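You operate a simulated robot arm through the tools that you are given. There is no shell and no other tool. Be economical: measure what you need, move in short steps, check, and stop when the job is done.

You run a simulated robot arm. Do the job below in one go: nothing can be reset, and whatever is moved stays where it is left.

Task
Dry the grey cup and the wide glass on the upper rack's vent side, heat key off.
Fine: the teal box stays in and must get no hot air; rack in, doors shut, dial on 30; wait till it has run down.

Only the result counts: the job must be done as asked and must still hold three seconds after the hand-in. Knocking over, shifting, dropping, spilling or breaking anything else fails it.

Robot
A 7-joint arm with a two-finger gripper on a trunk, on a base that drives. Base frame: it is fixed to the floor where the robot stands at the start and does not move with it; the origin is under the middle of the robot, x ahead of it, y to its left, z up; the surface under the hand at the start is at about z = 635. Readings come in mm, degrees, newtons and seconds.
With the tool pointing down near the work surface it reaches from about 360 to 780 mm from the robot's upright axis, wherever it stands. Its first joint turns from -143.0 to 143.0 degrees. Places, roughly: dial-side dryer door [400, 700, 1200]; dish dryer [600, 900, 1200]; far side of the upper dryer rack [400, 800, 1300]; heat key [500, 1100, 1000]; key-side dryer door [400, 1100, 1200]; tall glass (7x7x11 cm) [800, -200, 900]; upper dryer rack [400, 900, 1300]; vent side of the upper dryer rack [400, 1000, 1300]; wide glass (8x8x8 cm) [600, -200, 900]. Payload 2.45 kg.
Tool frame: the origin (TCP) lies between the finger pads and is the grasp point; the fingertips stand 26 mm ahead of it; z points along the fingers, y is the line along which they close. Largest opening 96 mm; the body of the gripper starts 69 mm behind the TCP.
Orientation is that of the tool frame in the base frame, as a unit quaternion [w, x, y, z]. With the fingers straight down and closing along the base's y, the tool's x points along the base's -x, its y along +y and its z along -z.

Tools
- The arm moves only by the tool drive_tool. Its arguments are lists of equal length, an entry for each row: "claw": the finger opening in m, from 0 to 0.096; "xyz": the shift along the base's x, y, z in m, a list of three; "delta_rot": the turn, a rotation vector about the base's x, y, z in degrees, a list of three. In form: {"claw": [claw, ...], "xyz": [[tx, ty, tz], ...], "delta_rot": [[wx, wy, wz], ...]}. A call has 1 to 12 rows; each row shifts and turns the commanded pose from where the row before left it. Rows are played at 5 a second. More than 50 mm and 8.6 degrees between two rows, or a gripper value outside its range, and nothing of the call is played. A pose out of reach is approached as far as the arm can. The call stops where the force on the tool passes 90 N (or 10 N more than at its start, if that is more) or the arm is blocked; 0.2 s more then pass. The fingers move at their own pace and stop on an object; they squeeze with about 29 N. The grip force told is the motor's: it shows also when the fingers shut on nothing. Time passes only in rows, and 0.2 s behind the last, so rows that do not move let the fingers close. The reply holds the time, the measured pose of the TCP, the force on the tool along the base axes, the opening and the grip force, in the units named above and with some noise, with the torque about the TCP (base axes, N m) and any sound that the robot's microphone picked up, and new pictures: "views" is both (left out), scene, wrist or none.
- Cameras (640 x 400 px; columns grow to the right, rows downward): "scene" is now at [47.5, 213.4, 1350.6]; the picture's right is [0.29, -0.96, 0.00], its down [-0.39, -0.12, -0.91] and it looks along [0.87, 0.27, -0.40] (base axes); focal length 214 px, centre (320, 200). "wrist" rides on the gripper at [82, 3, -98] in the tool frame; the picture's right is [-0.04, 1.00, 0.00], its down [-0.73, -0.03, -0.68] and it looks along [-0.68, -0.03, 0.73] (tool axes); focal length 256 px, centre (320, 200). There is no depth. A picture from a camera that has moved, and an enlarged one, comes with that camera's place and axes in the base frame and with its lens. The place of the scene camera against the robot may be out by one fixed shift of up to 18 mm in any direction.
- slide_trunk(by): slides the trunk up (or, below 0, down) by that many mm; the arm and the scene camera ride with it, the base frame stays. It gives what a move gives, with no picture.
- base_move(legs): drives the robot by 1 to 6 legs, each [ahead, turn to the left] in mm and degrees, along the robot's own axes; the way and the turn of a leg run together, so that a leg with both is an arc; at most 1500 mm and 180 degrees a leg. The arm and the cameras ride along, it lands a little off, and it stops where it bumps. It gives what a move gives, and a new picture of the scene camera.
- turn_head(pan, tilt): turns the head with the scene camera to pan (to the left, within 155 degrees either way) and tilt (down, from -29 to 69), counted from straight ahead of the robot. It gives what a move gives, and a new picture of the scene camera.
- zoom(camera, box): a new picture of the part [left, top, right, bottom] of that camera's present view, enlarged. No time passes.
- sign_off(): hands the job in; it is judged then, once.

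Work in short steps. Places have to be worked out from the pictures, the camera data and where the tool is seen: move nearer, look again, correct. Check each grasp and each placing, and mend what went wrong. You have 120 turns and 260 pictures in all, those below and enlarged ones among them. Open the gripper and draw the arm clear of the work before you hand the job in, unless the task says otherwise; then end with one line.

The tools are called after "Call:" as name(argument=value, ...) on one line, values as JSON. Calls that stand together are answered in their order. drive_tool: Moves the arm, as the interface text tells. Its arguments: {"type":"object","properties":{"claw":{"type":"array"},"xyz":{"type":"array"},"delta_rot":{"type":"array"},"views":{"type":"string","enum":["both","scene","wrist","none"]}},"required":["claw","xyz","delta_rot"]} The other tools are called the same way: slide_trunk (by) slides the trunk up or down; base_move (legs) drives the base; turn_head (pan, tilt) turns the head that bears the scene camera; zoom (camera, box) takes an enlarged picture of a part of a camera's view; sign_off () hands the job in.

At the start:

```text
clock: 0.0
ee_pos: [378.4, 444.5, 1000.2]
orientation: [-0.001, 0.0, 1.0, 0.0]
force: [-0.7, 0.5, 0.7]
torque: [0.0, 0.01, 0.04]
opening: 95.9
grasp_force: 0.0
trunk travel left (down, up): [-357.0, 283.0]
robot x, y, heading: [-3.0, -2.3, -0.4]
head pan, tilt: [17.1, 23.9]
```

scene: 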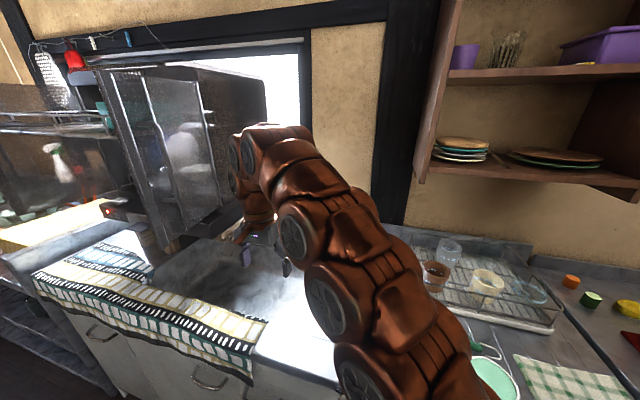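
wrist: 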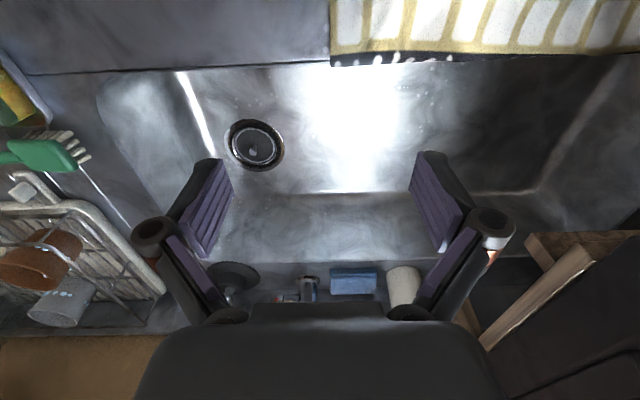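

The arm blocks part of the view. I'll look at the dryer first, then at the dish rack.

Call:
turn_head(pan=60, tilt=10)

Call:
turn_head(pan=-20, tilt=35)

```text
clock: 1.1
ee_pos: [380.1, 445.9, 999.5]
orientation: [0.0, -0.001, 1.0, -0.001]
force: [0.3, -0.4, 0.0]
torque: [-0.01, 0.02, -0.04]
opening: 96.1
grasp_force: 0.1
trunk travel left (down, up): [-357.0, 283.0]
robot x, y, heading: [1.3, -0.2, 0.2]
head pan, tilt: [60.0, 10.0]
camera scene: at [5.7, 266.7, 1373.2], right [0.87, -0.5, 0.0], down [-0.09, -0.15, -0.98], along [0.49, 0.85, -0.17], focal length 214 px, centre (320, 200)
```

scene: 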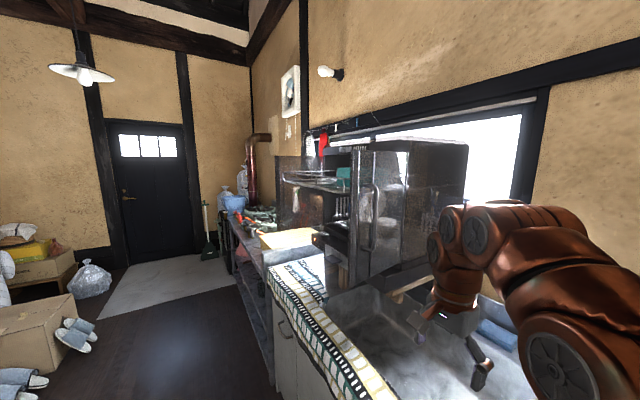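

```text
clock: 2.6
ee_pos: [379.6, 445.9, 999.2]
orientation: [0.0, 0.0, 1.0, 0.0]
force: [0.6, 1.2, -0.1]
torque: [0.0, 0.0, -0.04]
opening: 95.8
grasp_force: 0.1
trunk travel left (down, up): [-357.0, 283.0]
robot x, y, heading: [-1.1, 1.0, -0.1]
head pan, tilt: [-20.0, 35.0]
camera scene: at [42.0, 156.1, 1333.1], right [-0.34, -0.94, 0.0], down [-0.54, 0.2, -0.82], along [0.77, -0.28, -0.57], focal length 214 px, centre (320, 200)
```

scene: 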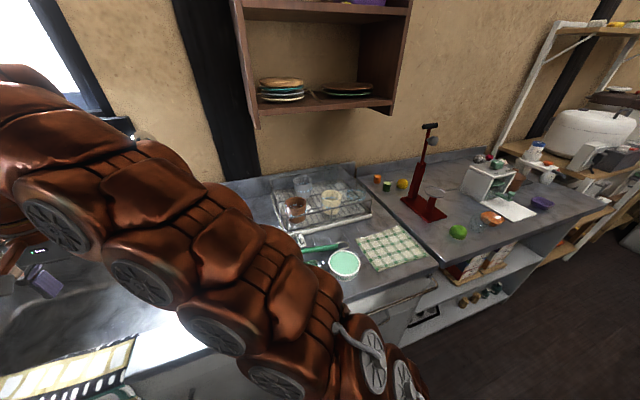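

I'll zoom in on the dish rack to find the grey cup and the wide glass.

Call:
zoom(camera="scene", box=[220, 150, 420, 280])

Call:
turn_head(pan=48, tilt=12)

Call:
zoom(camera="scene", box=[190, 110, 430, 260])

```text
3.08 times, centred on (320, 215) of scene
camera zoom: at [42.0, 156.1, 1333.1], right [-0.34, -0.94, 0.0], down [-0.54, 0.2, -0.82], along [0.77, -0.28, -0.57], focal length 660 px, centre (320, 154)
```

zoom: 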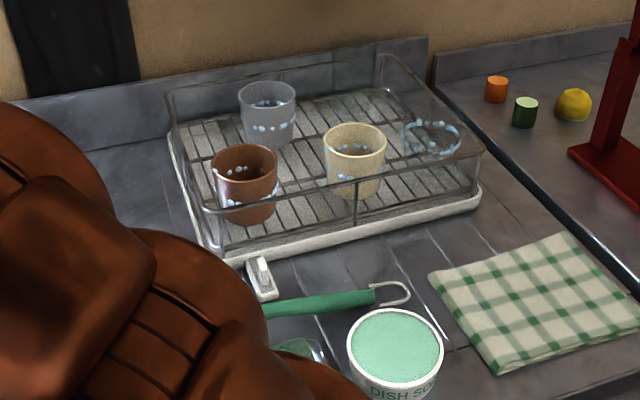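

```text
clock: 4.0
ee_pos: [377.1, 444.3, 999.7]
orientation: [0.0, 0.0, 1.0, 0.0]
force: [0.6, 0.0, 1.0]
torque: [0.02, 0.01, 0.04]
opening: 95.6
grasp_force: 0.1
trunk travel left (down, up): [-357.0, 283.0]
robot x, y, heading: [2.2, 4.9, -0.1]
head pan, tilt: [48.0, 12.0]
camera scene: at [21.6, 255.5, 1369.9], right [0.74, -0.67, 0.0], down [-0.14, -0.15, -0.98], along [0.66, 0.73, -0.21], focal length 214 px, centre (320, 200)
```

scene: 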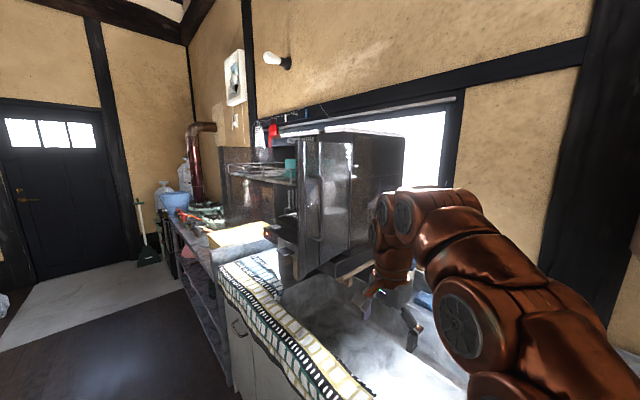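

```text
2.67 times, centred on (310, 185) of scene
camera zoom: at [21.6, 255.5, 1369.9], right [0.74, -0.67, 0.0], down [-0.14, -0.15, -0.98], along [0.66, 0.73, -0.21], focal length 572 px, centre (347, 240)
```

zoom: 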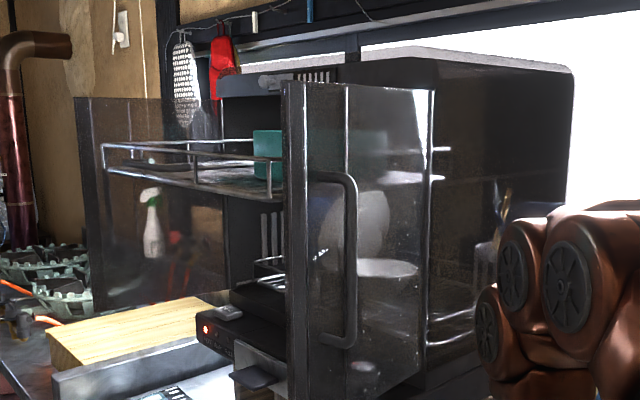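

The cups stand in the dish rack; the grey cup is at the back-left and a clear glass at the right. I'll swing the arm right and up to get a wrist view over the dish rack.

Call:
drive_tool(claw=[0.096, 0.096, 0.096, 0.096, 0.096, 0.096, 0.096, 0.096, 0.096, 0.096], xyz=[[0, 0, 0.05], [0, -0.045, 0.02], [0, -0.048, 0.01], [0, -0.048, 0.01], [0, -0.048, 0.01], [0, -0.048, 0.01], [0, -0.048, 0.01], [0, -0.048, 0.01], [0, -0.048, 0.01], [0, -0.048, 0.01]], delta_rot=[[0, 0, 0], [0, 0, 0], [0, 0, 0], [0, 0, 0], [0, 0, 0], [0, 0, 0], [0, 0, 0], [0, 0, 0], [0, 0, 0], [0, 0, 0]], views="both")

```text
clock: 6.2
ee_pos: [388.3, 22.1, 1082.1]
orientation: [0.0, -0.001, 1.0, 0.0]
force: [-1.1, 0.0, 1.4]
torque: [-0.03, -0.02, 0.02]
opening: 96.1
grasp_force: 0.2
out of reach, approached as far as the arm can: row 1, 9, 10
trunk travel left (down, up): [-357.0, 283.0]
robot x, y, heading: [0.5, 0.9, 0.0]
head pan, tilt: [48.0, 12.0]
camera scene: at [21.3, 255.5, 1369.9], right [0.74, -0.67, 0.0], down [-0.14, -0.15, -0.98], along [0.65, 0.73, -0.21], focal length 214 px, centre (320, 200)
camera wrist: at [306.5, 24.6, 1180.3], right [0.04, 1.0, 0.0], down [0.73, -0.03, 0.68], along [0.68, -0.03, -0.73], focal length 256 px, centre (320, 200)
```

scene: 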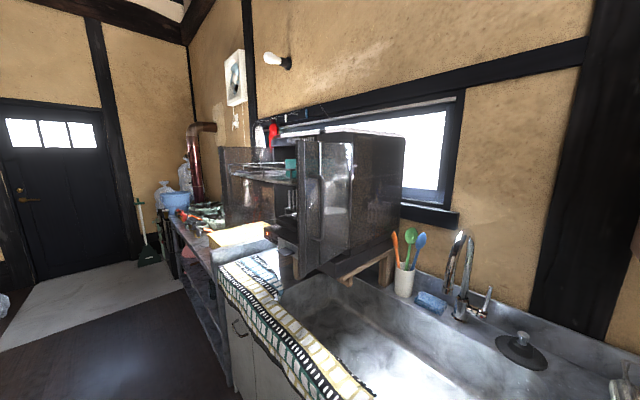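
wrist: 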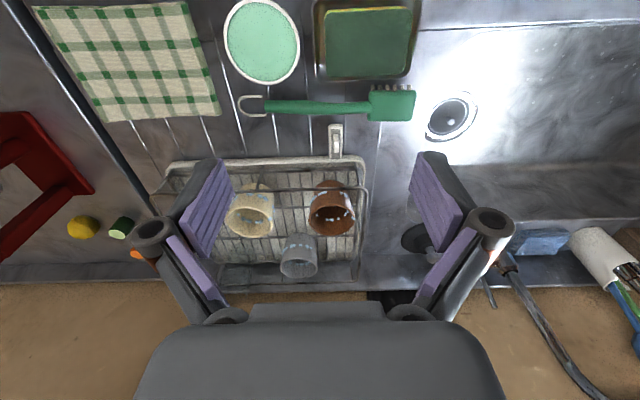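

The wrist view shows cream, brown and grey cups. Now I'll check the floor behind before driving to see the dryer from the front.

Call:
turn_head(pan=140, tilt=25)

Call:
turn_head(pan=-140, tilt=25)

```text
clock: 7.9
ee_pos: [388.5, 22.6, 1082.4]
orientation: [0.0, 0.0, 1.0, 0.0]
force: [0.0, -0.3, 0.7]
torque: [0.02, 0.03, 0.0]
opening: 95.8
grasp_force: 0.0
trunk travel left (down, up): [-357.0, 283.0]
robot x, y, heading: [-0.4, 2.3, -0.1]
head pan, tilt: [140.0, 25.0]
camera scene: at [-111.4, 245.3, 1348.9], right [0.64, 0.77, 0.0], down [0.32, -0.27, -0.91], along [-0.69, 0.58, -0.42], focal length 214 px, centre (320, 200)
```

scene: 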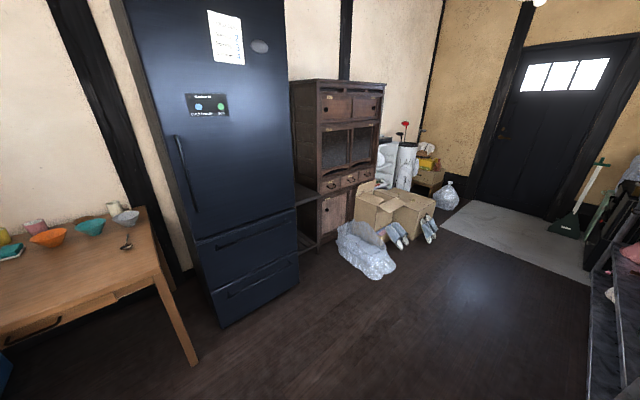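

```text
clock: 11.8
ee_pos: [387.3, 23.6, 1081.9]
orientation: [-0.001, 0.0, 1.0, 0.001]
force: [0.2, -0.2, 0.4]
torque: [-0.03, -0.01, -0.01]
opening: 96.3
grasp_force: 0.0
trunk travel left (down, up): [-357.0, 283.0]
robot x, y, heading: [-2.3, -0.3, -0.0]
head pan, tilt: [-140.0, 25.0]
camera scene: at [-111.4, 126.7, 1348.9], right [-0.64, 0.77, 0.0], down [0.32, 0.27, -0.91], along [-0.69, -0.58, -0.42], focal length 214 px, centre (320, 200)
```

scene: 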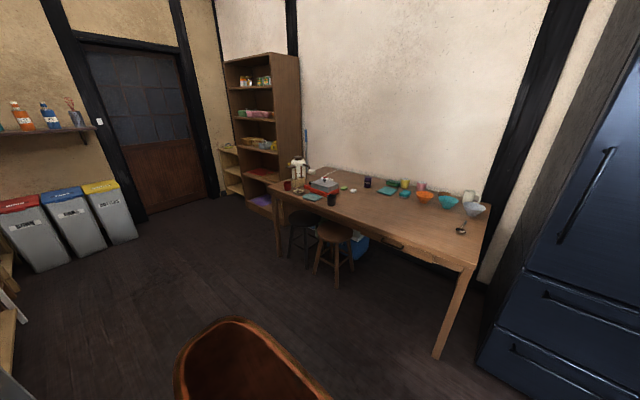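

The floor is free back to about x = -1100. I'll back off, drive left and face the dryer.

Call:
base_move(legs=[[-350, 0], [0, 90], [800, 0], [0, -90]])

Call:
turn_head(pan=0, tilt=5)

```text
clock: 25.5
ee_pos: [26.7, 814.0, 1082.4]
orientation: [0.0, -0.005, 1.0, -0.001]
force: [-0.4, 0.1, 0.1]
torque: [-0.01, -0.02, 0.01]
opening: 95.9
grasp_force: 0.0
trunk travel left (down, up): [-357.0, 283.0]
robot x, y, heading: [-360.8, 790.5, 0.8]
head pan, tilt: [-140.0, 25.0]
camera scene: at [-473.9, 913.6, 1348.9], right [-0.65, 0.76, 0.0], down [0.32, 0.27, -0.91], along [-0.69, -0.59, -0.42], focal length 214 px, centre (320, 200)
```

scene: 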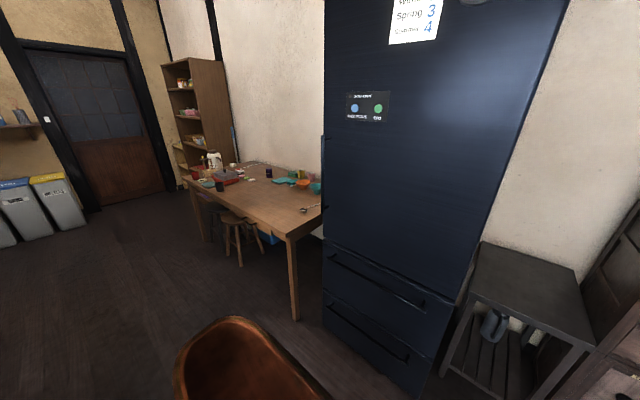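

```text
clock: 27.8
ee_pos: [27.6, 814.6, 1082.2]
orientation: [0.0, -0.005, 1.0, 0.0]
force: [0.8, 0.8, 0.5]
torque: [-0.02, -0.01, -0.04]
opening: 96.2
grasp_force: 0.2
trunk travel left (down, up): [-357.0, 283.0]
robot x, y, heading: [-360.4, 787.5, 0.8]
head pan, tilt: [0.0, 5.0]
camera scene: at [-312.1, 974.4, 1381.3], right [0.01, -1.0, 0.0], down [-0.09, 0.0, -1.0], along [1.0, 0.01, -0.09], focal length 214 px, centre (320, 200)
```

scene: 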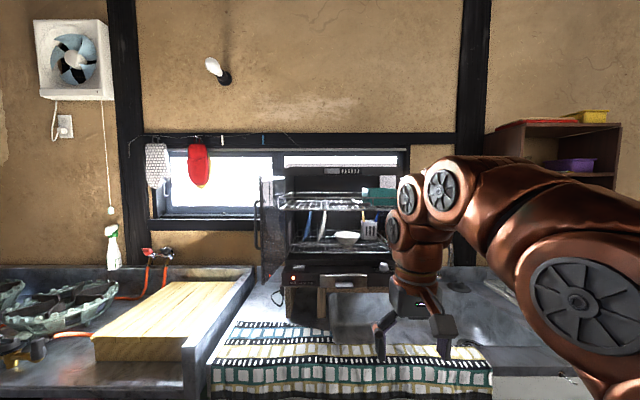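

Call:
zoom(camera="scene", box=[240, 150, 440, 330])

Call:
zoom(camera="scene", box=[260, 250, 400, 330])

```text
2.22 times, centred on (340, 240) of scene
camera zoom: at [-312.1, 974.4, 1381.3], right [0.01, -1.0, 0.0], down [-0.09, 0.0, -1.0], along [1.0, 0.01, -0.09], focal length 477 px, centre (276, 111)
```

zoom: 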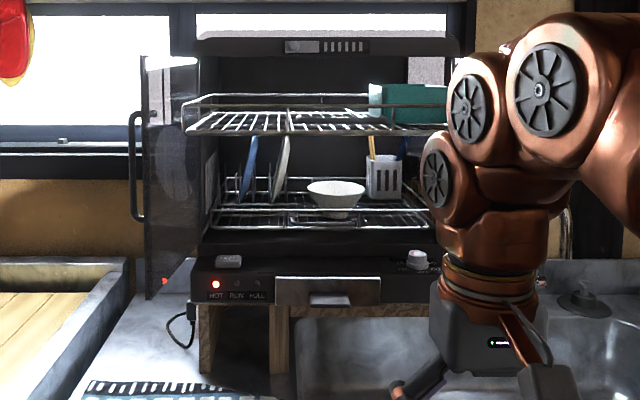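

```text
4.57 times, centred on (330, 290) of scene
camera zoom: at [-312.1, 974.4, 1381.3], right [0.01, -1.0, 0.0], down [-0.09, 0.0, -1.0], along [1.0, 0.01, -0.09], focal length 980 px, centre (274, -211)
```

zoom: 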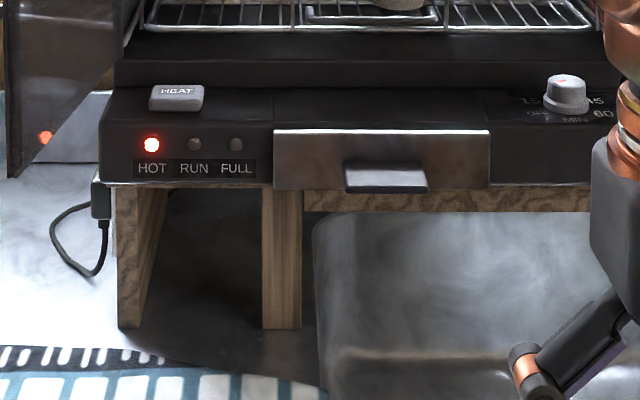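

HOT is lit, so the heat key is on now, and the teal box sits on the far (dial) half of the upper rack. I'll raise the trunk for a view from above.

Call:
slide_trunk(by=283)

Call:
turn_head(pan=0, tilt=32)

Call:
zoom(camera="scene", box=[220, 80, 460, 230])

```text
clock: 30.6
ee_pos: [26.2, 814.9, 1364.2]
orientation: [0.0, -0.006, 1.0, 0.0]
force: [0.6, -0.3, 0.6]
torque: [0.0, 0.02, 0.01]
opening: 95.9
grasp_force: 0.0
trunk travel left (down, up): [-640.0, 0.0]
robot x, y, heading: [-360.1, 788.5, 0.4]
head pan, tilt: [0.0, 5.0]
```

```text
clock: 31.5
ee_pos: [27.0, 813.8, 1365.3]
orientation: [-0.001, -0.006, 1.0, 0.001]
force: [0.1, -0.3, 0.6]
torque: [0.03, 0.02, -0.05]
opening: 96.0
grasp_force: 0.1
trunk travel left (down, up): [-640.0, 0.0]
robot x, y, heading: [-364.7, 785.0, 0.7]
head pan, tilt: [0.0, 32.0]
camera scene: at [-314.3, 974.5, 1620.8], right [0.01, -1.0, 0.0], down [-0.53, -0.01, -0.85], along [0.85, 0.01, -0.53], focal length 214 px, centre (320, 200)
```

scene: 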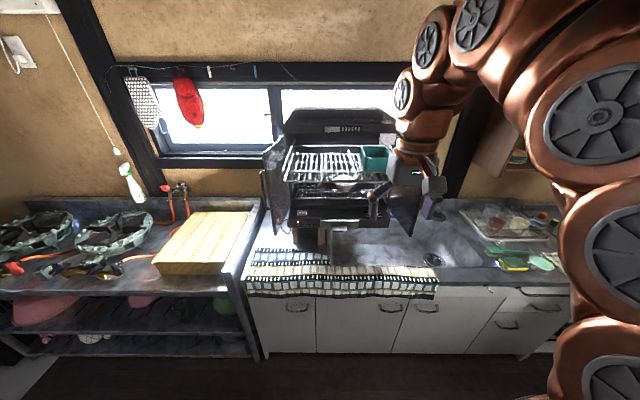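

```text
2.67 times, centred on (340, 155) of scene
camera zoom: at [-314.3, 974.5, 1620.8], right [0.01, -1.0, 0.0], down [-0.53, -0.01, -0.85], along [0.85, 0.01, -0.53], focal length 572 px, centre (267, 320)
```

zoom: 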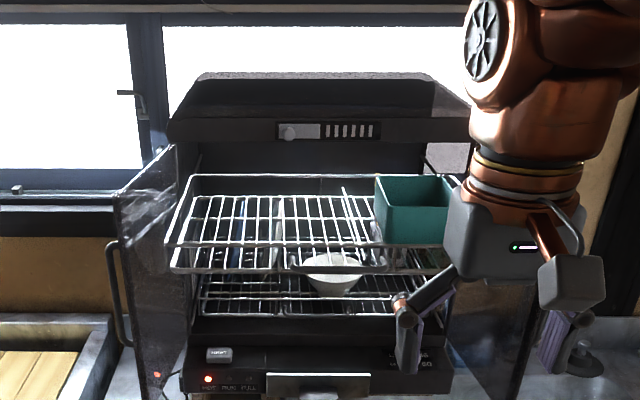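

Rack spans roughly x 325–583, y 755–1104, floor z ~1297; the heat key is near (492, 1064, 1047). I'll lower the trunk and pitch the tool forward to reach the key under the rack.

Call:
slide_trunk(by=-260)

Call:
drive_tool(claw=[0.0, 0.0, 0.0, 0.0, 0.0, 0.0, 0.0, 0.0], xyz=[[0.03, 0, 0], [0.03, 0, 0], [0.03, 0, 0], [0.03, 0, 0], [0.03, 0, 0], [0.03, 0, 0], [0.02, 0, 0], [0.02, 0, 0]], delta_rot=[[0, -8, 0], [0, -8, 0], [0, -8, 0], [0, -8, 0], [0, -8, 0], [0, -8, 0], [0, -8, 0], [0, -6, 0]])

```text
clock: 34.2
ee_pos: [26.9, 814.7, 1105.3]
orientation: [0.0, -0.005, 1.0, -0.001]
force: [-0.2, -0.5, -0.4]
torque: [-0.02, 0.0, 0.0]
opening: 95.9
grasp_force: 0.2
trunk travel left (down, up): [-380.0, 260.0]
robot x, y, heading: [-365.0, 790.2, 0.7]
head pan, tilt: [0.0, 32.0]
```

```text
clock: 36.0
ee_pos: [247.4, 814.3, 1107.9]
orientation: [0.516, -0.005, 0.856, -0.002]
force: [-0.2, -0.7, 1.0]
torque: [0.01, -0.02, -0.04]
opening: 0.2
grasp_force: 28.6
trunk travel left (down, up): [-380.0, 260.0]
robot x, y, heading: [-363.3, 793.0, 0.7]
head pan, tilt: [0.0, 32.0]
camera scene: at [-314.4, 974.5, 1360.8], right [0.01, -1.0, 0.0], down [-0.53, -0.01, -0.85], along [0.85, 0.01, -0.53], focal length 214 px, centre (320, 200)
camera wrist: at [122.6, 815.4, 1081.0], right [0.01, 1.0, 0.03], down [-0.26, -0.02, 0.97], along [0.97, -0.02, 0.26], focal length 256 px, centre (320, 200)
```

scene: 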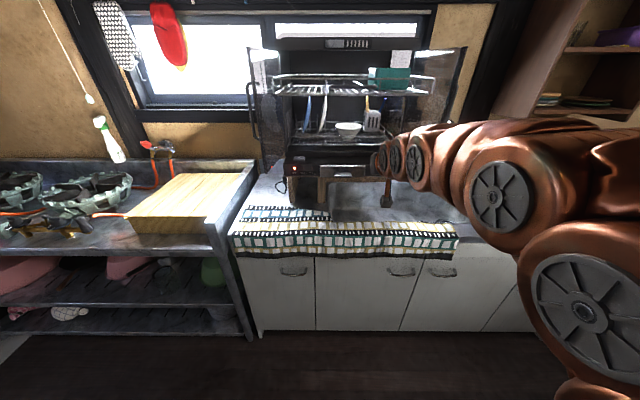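
wrist: 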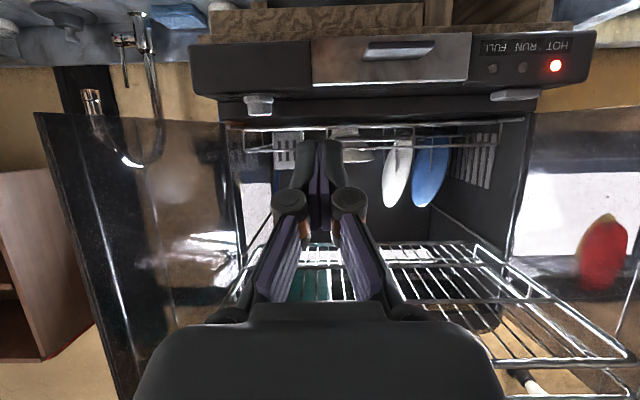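

The key appears around (482, 1064, 1043) from the wrist view too. I'll move the closed tool left, steepen its pitch a bit, then drive ahead.

Call:
drive_tool(claw=[0.0, 0.0, 0.0, 0.0, 0.0, 0.0], xyz=[[0, 0.04, 0.0], [0, 0.04, 0.0], [0, 0.04, 0], [0, 0.04, 0], [0, 0.04, 0], [0, 0.04, 0]], delta_rot=[[0, 5, 0], [0, 5, 0], [0, 5, 0], [0, 0, 0], [0, 0, 0], [0, 0, 0]], views="none")

Call:
base_move(legs=[[150, 0]])

Call:
drive_tool(claw=[0.0], xyz=[[0, 0, 0.0]], delta_rot=[[0, 0, 0]], views="wrist")

```text
clock: 37.4
ee_pos: [246.4, 1055.8, 1103.6]
orientation: [0.398, -0.005, 0.917, -0.002]
force: [-0.8, -0.9, 0.4]
torque: [0.02, -0.01, 0.03]
opening: 0.0
grasp_force: 28.5
trunk travel left (down, up): [-380.0, 260.0]
robot x, y, heading: [-361.7, 788.3, 0.6]
head pan, tilt: [0.0, 32.0]
```

```text
clock: 38.8
ee_pos: [397.0, 1056.8, 1103.6]
orientation: [0.399, -0.004, 0.917, -0.003]
force: [-0.7, 0.4, 0.6]
torque: [-0.06, 0.01, 0.01]
opening: 0.0
grasp_force: 28.5
trunk travel left (down, up): [-380.0, 260.0]
robot x, y, heading: [-209.4, 791.6, 0.4]
head pan, tilt: [0.0, 32.0]
camera scene: at [-163.8, 975.9, 1360.7], right [0.01, -1.0, 0.0], down [-0.53, 0.0, -0.85], along [0.85, 0.01, -0.53], focal length 214 px, centre (320, 200)
```

scene: 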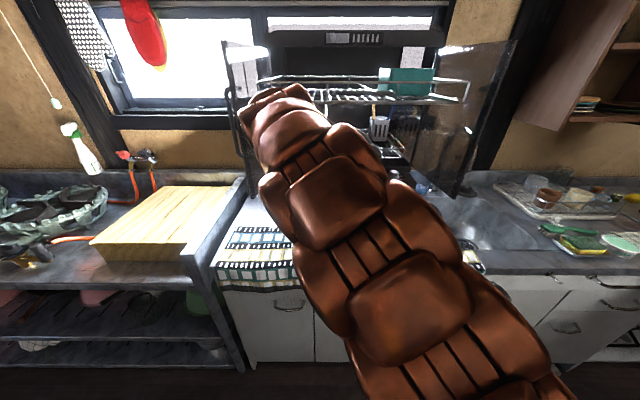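

```text
clock: 39.2
ee_pos: [396.6, 1056.5, 1103.4]
orientation: [0.399, -0.004, 0.917, -0.002]
force: [-0.2, 0.4, 0.9]
torque: [0.0, 0.01, -0.02]
opening: 0.0
grasp_force: 28.3
trunk travel left (down, up): [-380.0, 260.0]
robot x, y, heading: [-209.5, 789.3, 0.5]
head pan, tilt: [0.0, 32.0]
camera wrist: at [269.3, 1057.6, 1111.1], right [0.02, 1.0, 0.02], down [0.0, -0.02, 1.0], along [1.0, -0.02, 0.0], focal length 256 px, centre (320, 200)
```

wrist: 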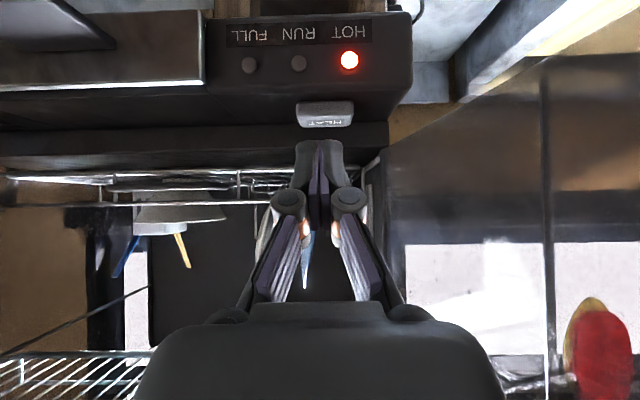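

The tip is about 60 mm short of the key. I'll bring it to just above the key and look.

Call:
drive_tool(claw=[0.0, 0.0, 0.0], xyz=[[0.03, 0.002, 0], [0.03, 0, 0], [0, 0, -0.012]], delta_rot=[[0, 0, 0], [0, 0, 0], [0, 0, 0]], views="wrist")

```text
clock: 40.0
ee_pos: [457.4, 1059.5, 1091.1]
orientation: [0.398, -0.004, 0.918, -0.003]
force: [0.2, -0.5, -0.5]
torque: [0.03, -0.03, -0.02]
opening: 0.0
grasp_force: 28.9
trunk travel left (down, up): [-380.0, 260.0]
robot x, y, heading: [-210.3, 787.9, 0.5]
head pan, tilt: [0.0, 32.0]
camera wrist: at [329.6, 1060.0, 1098.8], right [0.02, 1.0, 0.02], down [0.0, -0.02, 1.0], along [1.0, -0.02, -0.01], focal length 256 px, centre (320, 200)
```

wrist: 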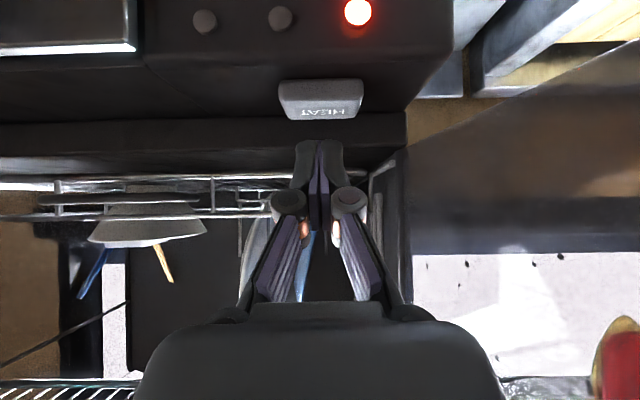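

From the two views the key lies near x = 455, top z ≈ 1057. I'll shift back 12 mm and press down in small steps.

Call:
drive_tool(claw=[0.0, 0.0, 0.0, 0.0], xyz=[[-0.013, 0, 0], [0, 0, -0.005], [0, 0, -0.004], [0, 0, -0.003]], delta_rot=[[0, 0, 0], [0, 0, 0], [0, 0, 0], [0, 0, 0]], views="wrist")

```text
clock: 41.0
ee_pos: [444.0, 1059.1, 1081.4]
orientation: [0.399, -0.005, 0.917, -0.002]
force: [0.4, -0.6, 0.3]
torque: [-0.01, 0.02, -0.01]
opening: 0.1
grasp_force: 28.8
trunk travel left (down, up): [-380.0, 260.0]
robot x, y, heading: [-209.1, 791.5, 0.7]
head pan, tilt: [0.0, 32.0]
camera wrist: at [316.3, 1059.9, 1087.7], right [0.02, 1.0, 0.02], down [0.0, -0.02, 1.0], along [1.0, -0.02, 0.0], focal length 256 px, centre (320, 200)
```

wrist: 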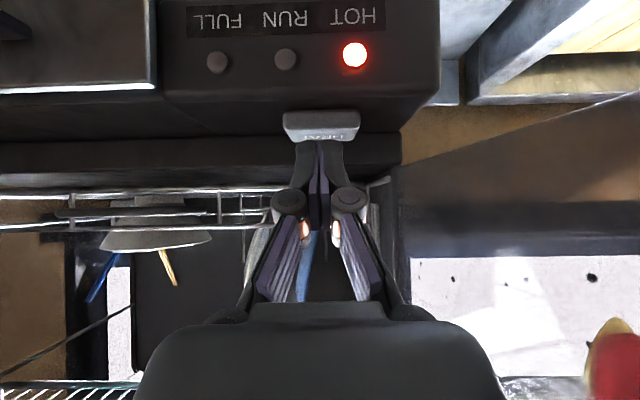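

No contact yet; the tip is just at the key's top. Pressing further down.

Call:
drive_tool(claw=[0.0, 0.0, 0.0], xyz=[[0, 0, -0.004], [0, 0, -0.003], [0, 0, -0.003]], delta_rot=[[0, 0, 0], [0, 0, 0], [0, 0, 0]], views="wrist")

```text
clock: 41.8
ee_pos: [443.1, 1058.7, 1069.8]
orientation: [0.399, -0.005, 0.917, -0.003]
force: [-0.3, 0.2, 0.6]
torque: [0.01, 0.01, 0.03]
opening: 5.8
grasp_force: 28.6
trunk travel left (down, up): [-380.0, 260.0]
robot x, y, heading: [-212.2, 787.3, 0.7]
head pan, tilt: [0.0, 32.0]
camera wrist: at [316.5, 1060.2, 1077.8], right [0.02, 1.0, 0.02], down [0.0, -0.02, 1.0], along [1.0, -0.02, 0.0], focal length 256 px, centre (320, 200)
```

wrist: 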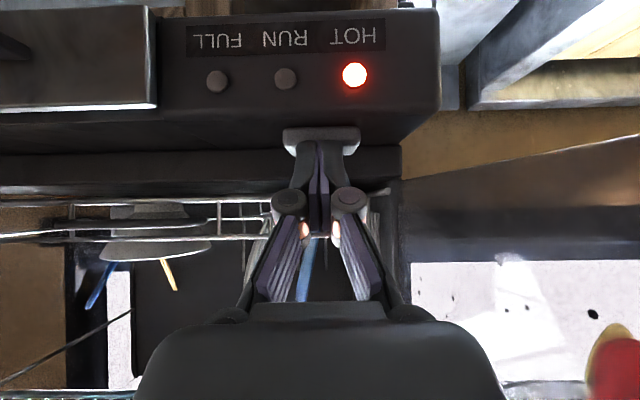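

Opening changed slightly, hinting contact. Continue pressing in small steps.

Call:
drive_tool(claw=[0.0, 0.0, 0.0], xyz=[[0, 0, -0.003], [0, 0, -0.003], [0, 0, -0.003]], delta_rot=[[0, 0, 0], [0, 0, 0], [0, 0, 0]], views="wrist")

```text
clock: 42.6
ee_pos: [442.0, 1058.4, 1063.6]
orientation: [0.401, -0.004, 0.916, -0.002]
force: [-5.2, -0.4, 13.4]
torque: [-0.02, -0.09, -0.04]
opening: 6.1
grasp_force: 28.3
trunk travel left (down, up): [-380.0, 260.0]
robot x, y, heading: [-211.6, 790.9, 0.5]
head pan, tilt: [0.0, 32.0]
heard: click
camera wrist: at [315.5, 1059.8, 1070.1], right [0.02, 1.0, 0.02], down [0.0, -0.02, 1.0], along [1.0, -0.02, 0.0], focal length 256 px, centre (320, 200)
```

wrist: 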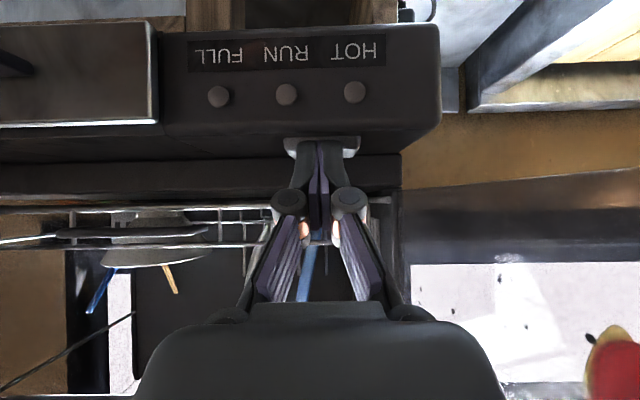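

Click heard and HOT is off. I retract and look at the dial.

Call:
drive_tool(claw=[0.0, 0.0, 0.0, 0.0, 0.0, 0.0, 0.0, 0.0, 0.0], xyz=[[-0.005, 0, 0.02], [-0.05, 0, 0.02], [-0.05, 0, 0], [0, -0.05, 0], [0, -0.05, 0], [0, -0.05, 0], [0, -0.05, 0], [0, -0.05, 0], [0, -0.04, 0]], delta_rot=[[0, 0, 0], [0, 0, 0], [0, 0, 0], [0, 0, 0], [0, 0, 0], [0, 0, 0], [0, 0, 0], [0, 0, 0], [0, 0, 0]], views="wrist")

Call:
zoom(camera="wrist", box=[240, 20, 400, 120])

```text
refused: row 2 steps farther than a row can; nothing moved
```

```text
4.00 times, centred on (320, 70) of wrist
camera zoom: at [315.5, 1059.8, 1070.1], right [0.02, 1.0, 0.02], down [0.0, -0.02, 1.0], along [1.0, -0.02, 0.0], focal length 1024 px, centre (320, 720)
```

zoom: 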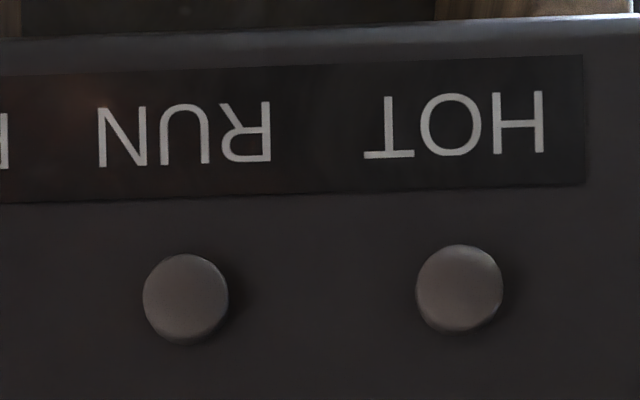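

A row step was too long; retry with smaller ones.

Call:
drive_tool(claw=[0.0, 0.0, 0.0, 0.0, 0.0, 0.0, 0.0, 0.0, 0.0, 0.0], xyz=[[-0.005, 0, 0.02], [-0.04, 0, 0.015], [-0.04, 0, 0], [-0.02, 0, 0], [0, -0.049, 0], [0, -0.049, 0], [0, -0.049, 0], [0, -0.049, 0], [0, -0.049, 0], [0, -0.04, 0]], delta_rot=[[0, 0, 0], [0, 0, 0], [0, 0, 0], [0, 0, 0], [0, 0, 0], [0, 0, 0], [0, 0, 0], [0, 0, 0], [0, 0, 0], [0, 0, 0]], views="wrist")

Call:
zoom(camera="wrist", box=[220, 60, 380, 160])

```text
clock: 44.8
ee_pos: [339.7, 771.7, 1096.2]
orientation: [0.399, -0.003, 0.917, -0.004]
force: [0.2, -0.5, -0.4]
torque: [0.0, -0.01, -0.04]
opening: 0.4
grasp_force: 28.3
trunk travel left (down, up): [-380.0, 260.0]
robot x, y, heading: [-209.3, 787.5, 0.5]
head pan, tilt: [0.0, 32.0]
camera wrist: at [210.5, 772.9, 1103.7], right [0.02, 1.0, 0.02], down [0.0, -0.02, 1.0], along [1.0, -0.02, 0.0], focal length 256 px, centre (320, 200)
```

wrist: 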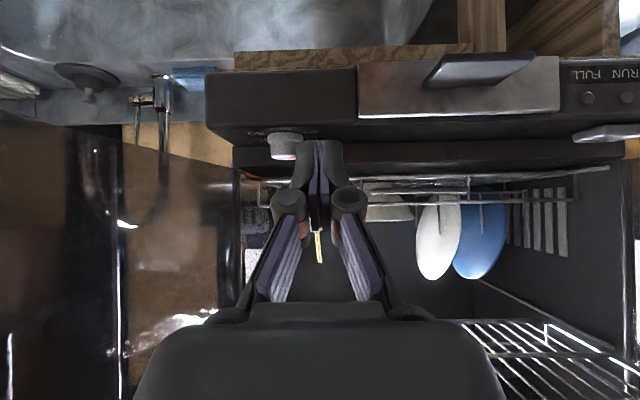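

```text
4.00 times, centred on (300, 110) of wrist
camera zoom: at [210.5, 772.9, 1103.7], right [0.02, 1.0, 0.02], down [0.0, -0.02, 1.0], along [1.0, -0.02, 0.0], focal length 1024 px, centre (400, 560)
```

zoom: 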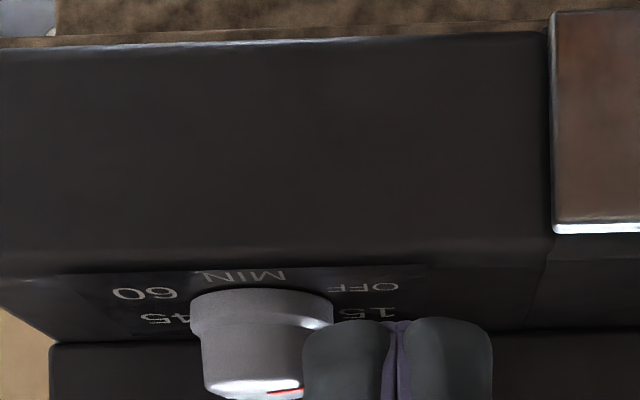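

The dial is around (460, 733, 1050), with OFF front-left and 15 left, so 30 should be at the back. Now I'll return to the dish rack: back off, drive right and face the counter.

Call:
base_move(legs=[[-160, 0], [0, -90], [790, 0], [0, 90]])

Call:
drive_tool(claw=[0.096, 0.096, 0.096, 0.096, 0.096, 0.096, 0.096], xyz=[[0, 0, 0.02], [0, 0, 0.02], [0, 0, 0.02], [0, 0, 0.02], [0, 0, 0.02], [0, 0, 0.02], [0, 0, 0]], delta_rot=[[0, 8, 0], [0, 8, 0], [0, 8, 0], [0, 8, 0], [0, 8, 0], [0, 7, 0], [0, 0, 0]], views="none")

Call:
base_move(legs=[[350, 0]])

```text
clock: 57.8
ee_pos: [172.3, -22.5, 1096.3]
orientation: [0.399, -0.01, 0.917, 0.0]
force: [0.8, -0.2, -0.2]
torque: [0.02, -0.04, -0.03]
opening: 0.0
grasp_force: 28.1
trunk travel left (down, up): [-380.0, 260.0]
robot x, y, heading: [-376.6, -11.5, 1.3]
head pan, tilt: [0.0, 32.0]
camera scene: at [-331.8, 175.6, 1360.8], right [0.02, -1.0, 0.0], down [-0.53, -0.01, -0.85], along [0.85, 0.02, -0.53], focal length 214 px, centre (320, 200)
```

scene: 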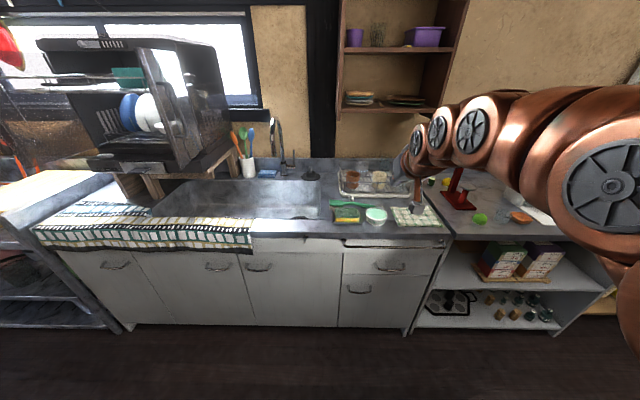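

```text
clock: 59.4
ee_pos: [78.2, -25.3, 1082.3]
orientation: [0.0, -0.009, 1.0, 0.004]
force: [0.8, 0.2, 0.3]
torque: [0.05, 0.02, -0.01]
opening: 95.9
grasp_force: 0.0
out of reach, approached as far as the arm can: row 4, 5, 6
trunk travel left (down, up): [-380.0, 260.0]
robot x, y, heading: [-377.2, -12.5, 1.0]
head pan, tilt: [0.0, 32.0]
```

```text
clock: 61.7
ee_pos: [425.5, -16.4, 1082.5]
orientation: [0.0, -0.01, 1.0, 0.003]
force: [0.4, -0.7, -0.4]
torque: [-0.01, -0.01, 0.01]
opening: 96.2
grasp_force: 0.0
trunk travel left (down, up): [-380.0, 260.0]
robot x, y, heading: [-31.4, -5.1, 1.6]
head pan, tilt: [0.0, 32.0]
camera scene: at [14.3, 183.2, 1360.8], right [0.02, -1.0, 0.0], down [-0.53, -0.01, -0.85], along [0.85, 0.02, -0.53], focal length 214 px, centre (320, 200)
```

scene: 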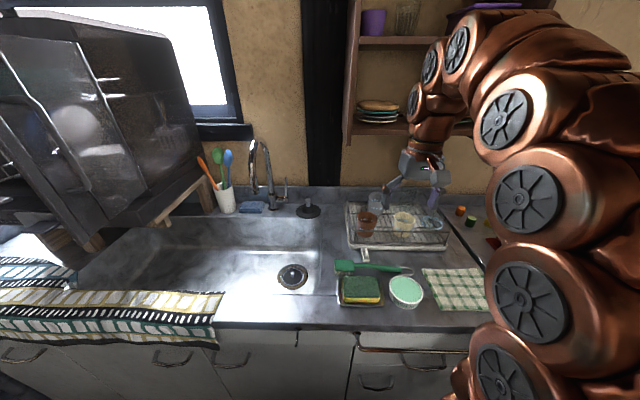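

Zoom in on the dish rack for glasses.

Call:
zoom(camera="scene", box=[335, 180, 475, 267])

Call:
drive_tool(claw=[0.096, 0.096, 0.096], xyz=[[0.045, -0.03, 0], [0.045, -0.03, 0], [0.0, -0.04, 0]], delta_rot=[[0, 0, 0], [0, 0, 0], [0, 0, 0]], views="wrist")

Call:
zoom(camera="wrist", box=[160, 50, 480, 250])

```text
4.57 times, centred on (405, 224) of scene
camera zoom: at [14.3, 183.2, 1360.8], right [0.02, -1.0, 0.0], down [-0.53, -0.01, -0.85], along [0.85, 0.02, -0.53], focal length 980 px, centre (-69, 93)
```

zoom: 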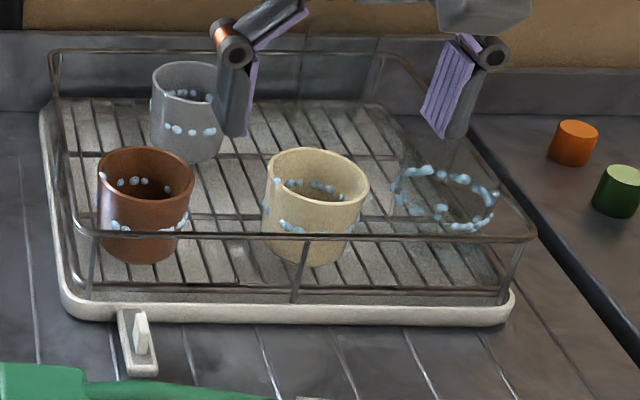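

```text
refused: row 1 steps farther than a row can; nothing moved
```

```text
2.00 times, centred on (320, 150) of wrist
camera zoom: at [343.5, -17.3, 1181.4], right [0.02, 1.0, 0.01], down [0.73, -0.02, 0.68], along [0.68, -0.01, -0.73], focal length 512 px, centre (320, 300)
```

zoom: 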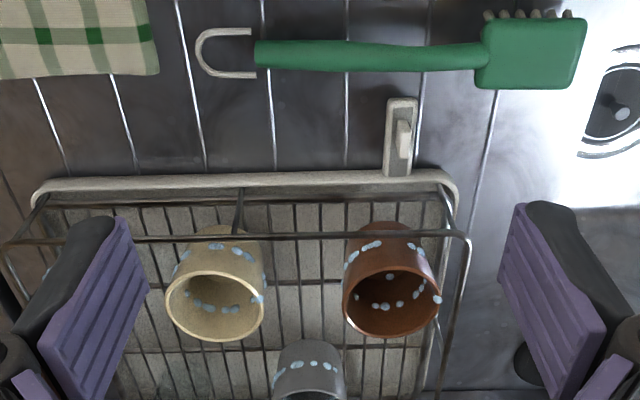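

The wide glass is the clear one with the droplet ring at about (580, -180). The grey cup is near (660, -29) with its rim at z ≈ 960. I'll move above the grey cup.

Call:
drive_tool(claw=[0.096, 0.096, 0.096, 0.096, 0.096], xyz=[[0.045, -0.002, 0], [0.045, -0.003, 0], [0.045, -0.003, 0], [0.045, -0.003, 0], [0.04, -0.003, 0]], delta_rot=[[0, 0, 0], [0, 0, 0], [0, 0, 0], [0, 0, 0], [0, 0, 0]], views="both")

```text
clock: 62.9
ee_pos: [554.6, -17.2, 1025.8]
orientation: [0.0, -0.01, 1.0, 0.004]
force: [0.0, -0.3, 0.9]
torque: [-0.01, -0.04, 0.01]
opening: 96.2
grasp_force: 0.0
out of reach, approached as far as the arm can: row 1, 2, 3, 4, 5
trunk travel left (down, up): [-380.0, 260.0]
robot x, y, heading: [-30.2, -5.0, 1.4]
head pan, tilt: [0.0, 32.0]
camera scene: at [13.4, 183.2, 1360.8], right [0.02, -1.0, 0.0], down [-0.53, -0.01, -0.85], along [0.85, 0.02, -0.53], focal length 214 px, centre (320, 200)
camera wrist: at [472.0, -16.3, 1125.0], right [0.02, 1.0, 0.01], down [0.73, -0.02, 0.68], along [0.68, -0.01, -0.73], focal length 256 px, centre (320, 200)
```

scene: 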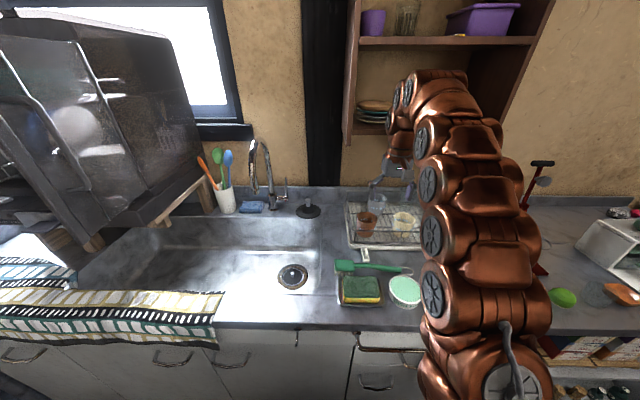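
wrist: 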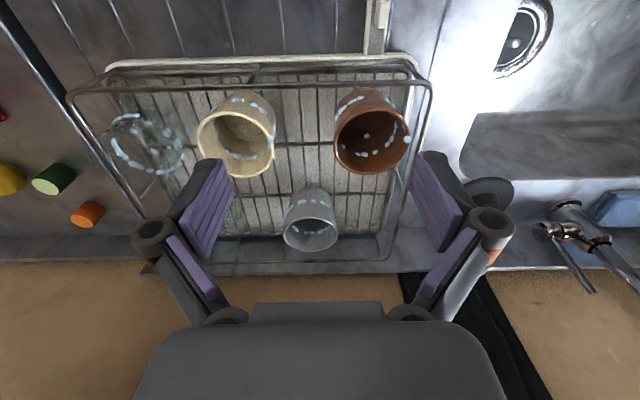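

The grey cup rim is at about (668, -28, 960) and roughly 55 mm wide. The trunk is too high for this reach, so I'll pull back, lower the trunk 110 mm and come in again.

Call:
drive_tool(claw=[0.096, 0.096, 0.096], xyz=[[-0.045, 0, 0.015], [-0.045, 0, 0.015], [-0.045, 0, 0.015]], delta_rot=[[0, 0, 0], [0, 0, 0], [0, 0, 0]], views="none")

Call:
slide_trunk(by=-80)

Call:
drive_tool(claw=[0.096, 0.096], xyz=[[0, 0, 0.04], [0, 0, 0.04]], delta_rot=[[0, 0, 0], [0, 0, 0]], views="none")

Call:
slide_trunk(by=-80)

```text
clock: 63.7
ee_pos: [419.9, -16.7, 1071.0]
orientation: [0.0, -0.01, 1.0, 0.004]
force: [0.8, 0.1, -1.0]
torque: [0.02, 0.06, 0.0]
opening: 96.1
grasp_force: 0.0
trunk travel left (down, up): [-380.0, 260.0]
robot x, y, heading: [-30.2, -3.5, 1.1]
head pan, tilt: [0.0, 32.0]
```

```text
clock: 64.8
ee_pos: [420.7, -16.8, 991.4]
orientation: [0.0, -0.011, 1.0, 0.004]
force: [-0.2, 0.5, 0.4]
torque: [-0.01, 0.0, -0.02]
opening: 95.7
grasp_force: 0.1
trunk travel left (down, up): [-300.0, 340.0]
robot x, y, heading: [-29.5, -2.5, 1.3]
head pan, tilt: [0.0, 32.0]
```

```text
clock: 65.4
ee_pos: [419.4, -16.0, 1012.2]
orientation: [0.0, -0.011, 1.0, 0.004]
force: [-0.4, -0.6, -0.1]
torque: [-0.01, 0.0, 0.02]
opening: 96.0
grasp_force: 0.1
out of reach, approached as far as the arm can: row 1, 2
trunk travel left (down, up): [-300.0, 340.0]
robot x, y, heading: [-31.4, -6.3, 1.2]
head pan, tilt: [0.0, 32.0]
```

```text
clock: 66.6
ee_pos: [419.4, -16.7, 932.8]
orientation: [0.0, -0.011, 1.0, 0.004]
force: [0.5, -0.4, 0.1]
torque: [0.02, 0.0, 0.02]
opening: 96.1
grasp_force: 0.1
trunk travel left (down, up): [-220.0, 420.0]
robot x, y, heading: [-31.0, -2.7, 1.3]
head pan, tilt: [0.0, 32.0]
```

I misjudged: the arm's ceiling moves with the trunk, so the trunk must go up instead.

Call:
slide_trunk(by=300)

Call:
drive_tool(claw=[0.096, 0.096, 0.096, 0.096, 0.096, 0.096], xyz=[[0.04, -0.002, -0.03], [0.04, -0.002, -0.03], [0.04, -0.002, -0.03], [0.04, -0.002, -0.03], [0.04, -0.002, -0.03], [0.046, -0.002, 0]], delta_rot=[[0, 0, 0], [0, 0, 0], [0, 0, 0], [0, 0, 0], [0, 0, 0], [0, 0, 0]], views="wrist")

```text
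clock: 69.6
ee_pos: [419.6, -15.1, 1231.2]
orientation: [0.0, -0.01, 1.0, 0.003]
force: [0.7, 1.3, 0.3]
torque: [0.01, 0.0, -0.02]
opening: 95.9
grasp_force: 0.0
trunk travel left (down, up): [-520.0, 120.0]
robot x, y, heading: [-31.0, -2.2, 1.3]
head pan, tilt: [0.0, 32.0]
```

```text
clock: 70.7
ee_pos: [576.3, -22.8, 1114.7]
orientation: [-0.004, -0.009, 1.0, 0.004]
force: [-39.8, 3.1, 15.6]
torque: [-0.57, -4.06, -0.46]
opening: 96.0
grasp_force: 0.0
trunk travel left (down, up): [-520.0, 120.0]
robot x, y, heading: [-32.5, -1.3, 1.3]
head pan, tilt: [0.0, 32.0]
stopped in row 5: the force on the tool passed its limit at 113 N (the readings are from after the stop); the commanded pose is now the measured one
camera wrist: at [494.7, -22.2, 1213.0], right [0.02, 1.0, 0.01], down [0.74, -0.02, 0.67], along [0.67, -0.01, -0.74], focal length 256 px, centre (320, 200)
```

wrist: 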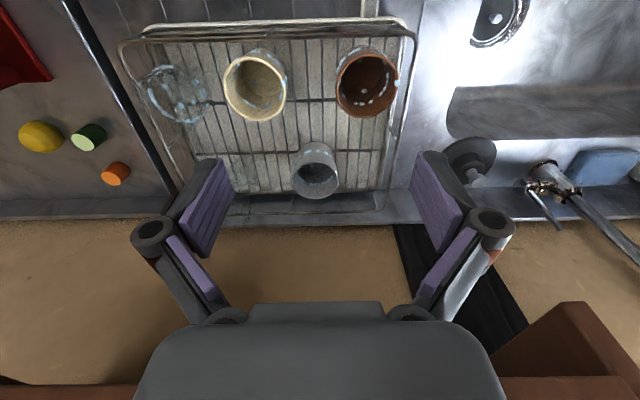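

The upper part of the gripper touched the wall shelf (front edge x ≈ 605, above z ≈ 1165). I'll back off, lower the trunk, and come in with the tool pitched about 35° forward so the wrist stays below and in front of the shelf.

Call:
drive_tool(claw=[0.096, 0.096, 0.096], xyz=[[-0.04, 0, 0], [-0.04, 0, 0], [-0.02, 0, 0]], delta_rot=[[0, 0, 0], [0, 0, 0], [0, 0, 0]], views="none")

Call:
slide_trunk(by=-90)

Call:
drive_tool(claw=[0.096, 0.096, 0.096, 0.096, 0.096], xyz=[[0.02, 0, 0.01], [0.02, 0, 0.01], [0.02, 0, 0.0], [0.02, 0, 0], [0.02, 0, 0]], delta_rot=[[0, -8, 0], [0, -8, 0], [0, -8, 0], [0, -8, 0], [0, -3, 0]], views="both")

```text
clock: 71.5
ee_pos: [480.3, -22.5, 1111.6]
orientation: [-0.006, -0.009, 1.0, 0.003]
force: [0.4, 0.3, -0.8]
torque: [0.01, -0.01, 0.0]
opening: 95.9
grasp_force: 0.0
trunk travel left (down, up): [-520.0, 120.0]
robot x, y, heading: [-31.5, -0.5, 1.3]
head pan, tilt: [0.0, 32.0]
```

```text
clock: 72.7
ee_pos: [481.1, -22.1, 1021.8]
orientation: [-0.006, -0.009, 1.0, 0.003]
force: [0.6, 0.4, -0.5]
torque: [-0.02, 0.03, 0.0]
opening: 95.9
grasp_force: 0.0
trunk travel left (down, up): [-430.0, 210.0]
robot x, y, heading: [-31.0, -2.0, 1.4]
head pan, tilt: [0.0, 32.0]
```

```text
clock: 73.9
ee_pos: [581.9, -22.0, 1041.9]
orientation: [0.296, -0.009, 0.955, 0.0]
force: [0.5, -0.4, -0.4]
torque: [-0.01, 0.0, -0.04]
opening: 95.9
grasp_force: 0.1
trunk travel left (down, up): [-430.0, 210.0]
robot x, y, heading: [-33.5, -1.6, 1.4]
head pan, tilt: [0.0, 32.0]
camera scene: at [14.3, 183.2, 1410.8], right [0.02, -1.0, 0.0], down [-0.53, -0.01, -0.85], along [0.85, 0.02, -0.53], focal length 214 px, centre (320, 200)
camera wrist: at [458.7, -22.3, 1076.7], right [0.01, 1.0, 0.02], down [0.22, -0.02, 0.98], along [0.98, -0.01, -0.22], focal length 256 px, centre (320, 200)
```

scene: 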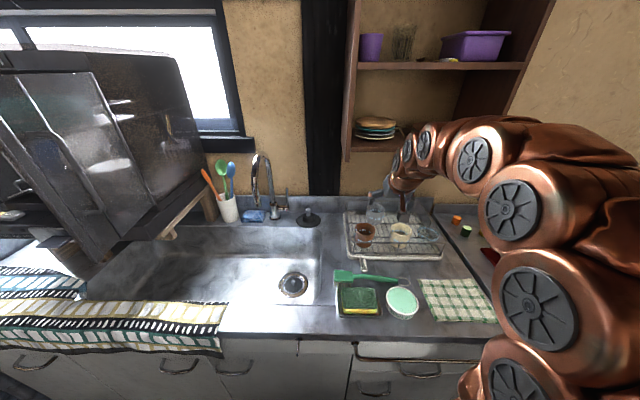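
wrist: 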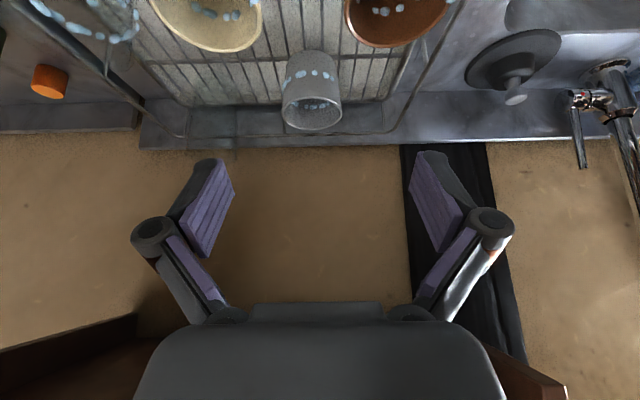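

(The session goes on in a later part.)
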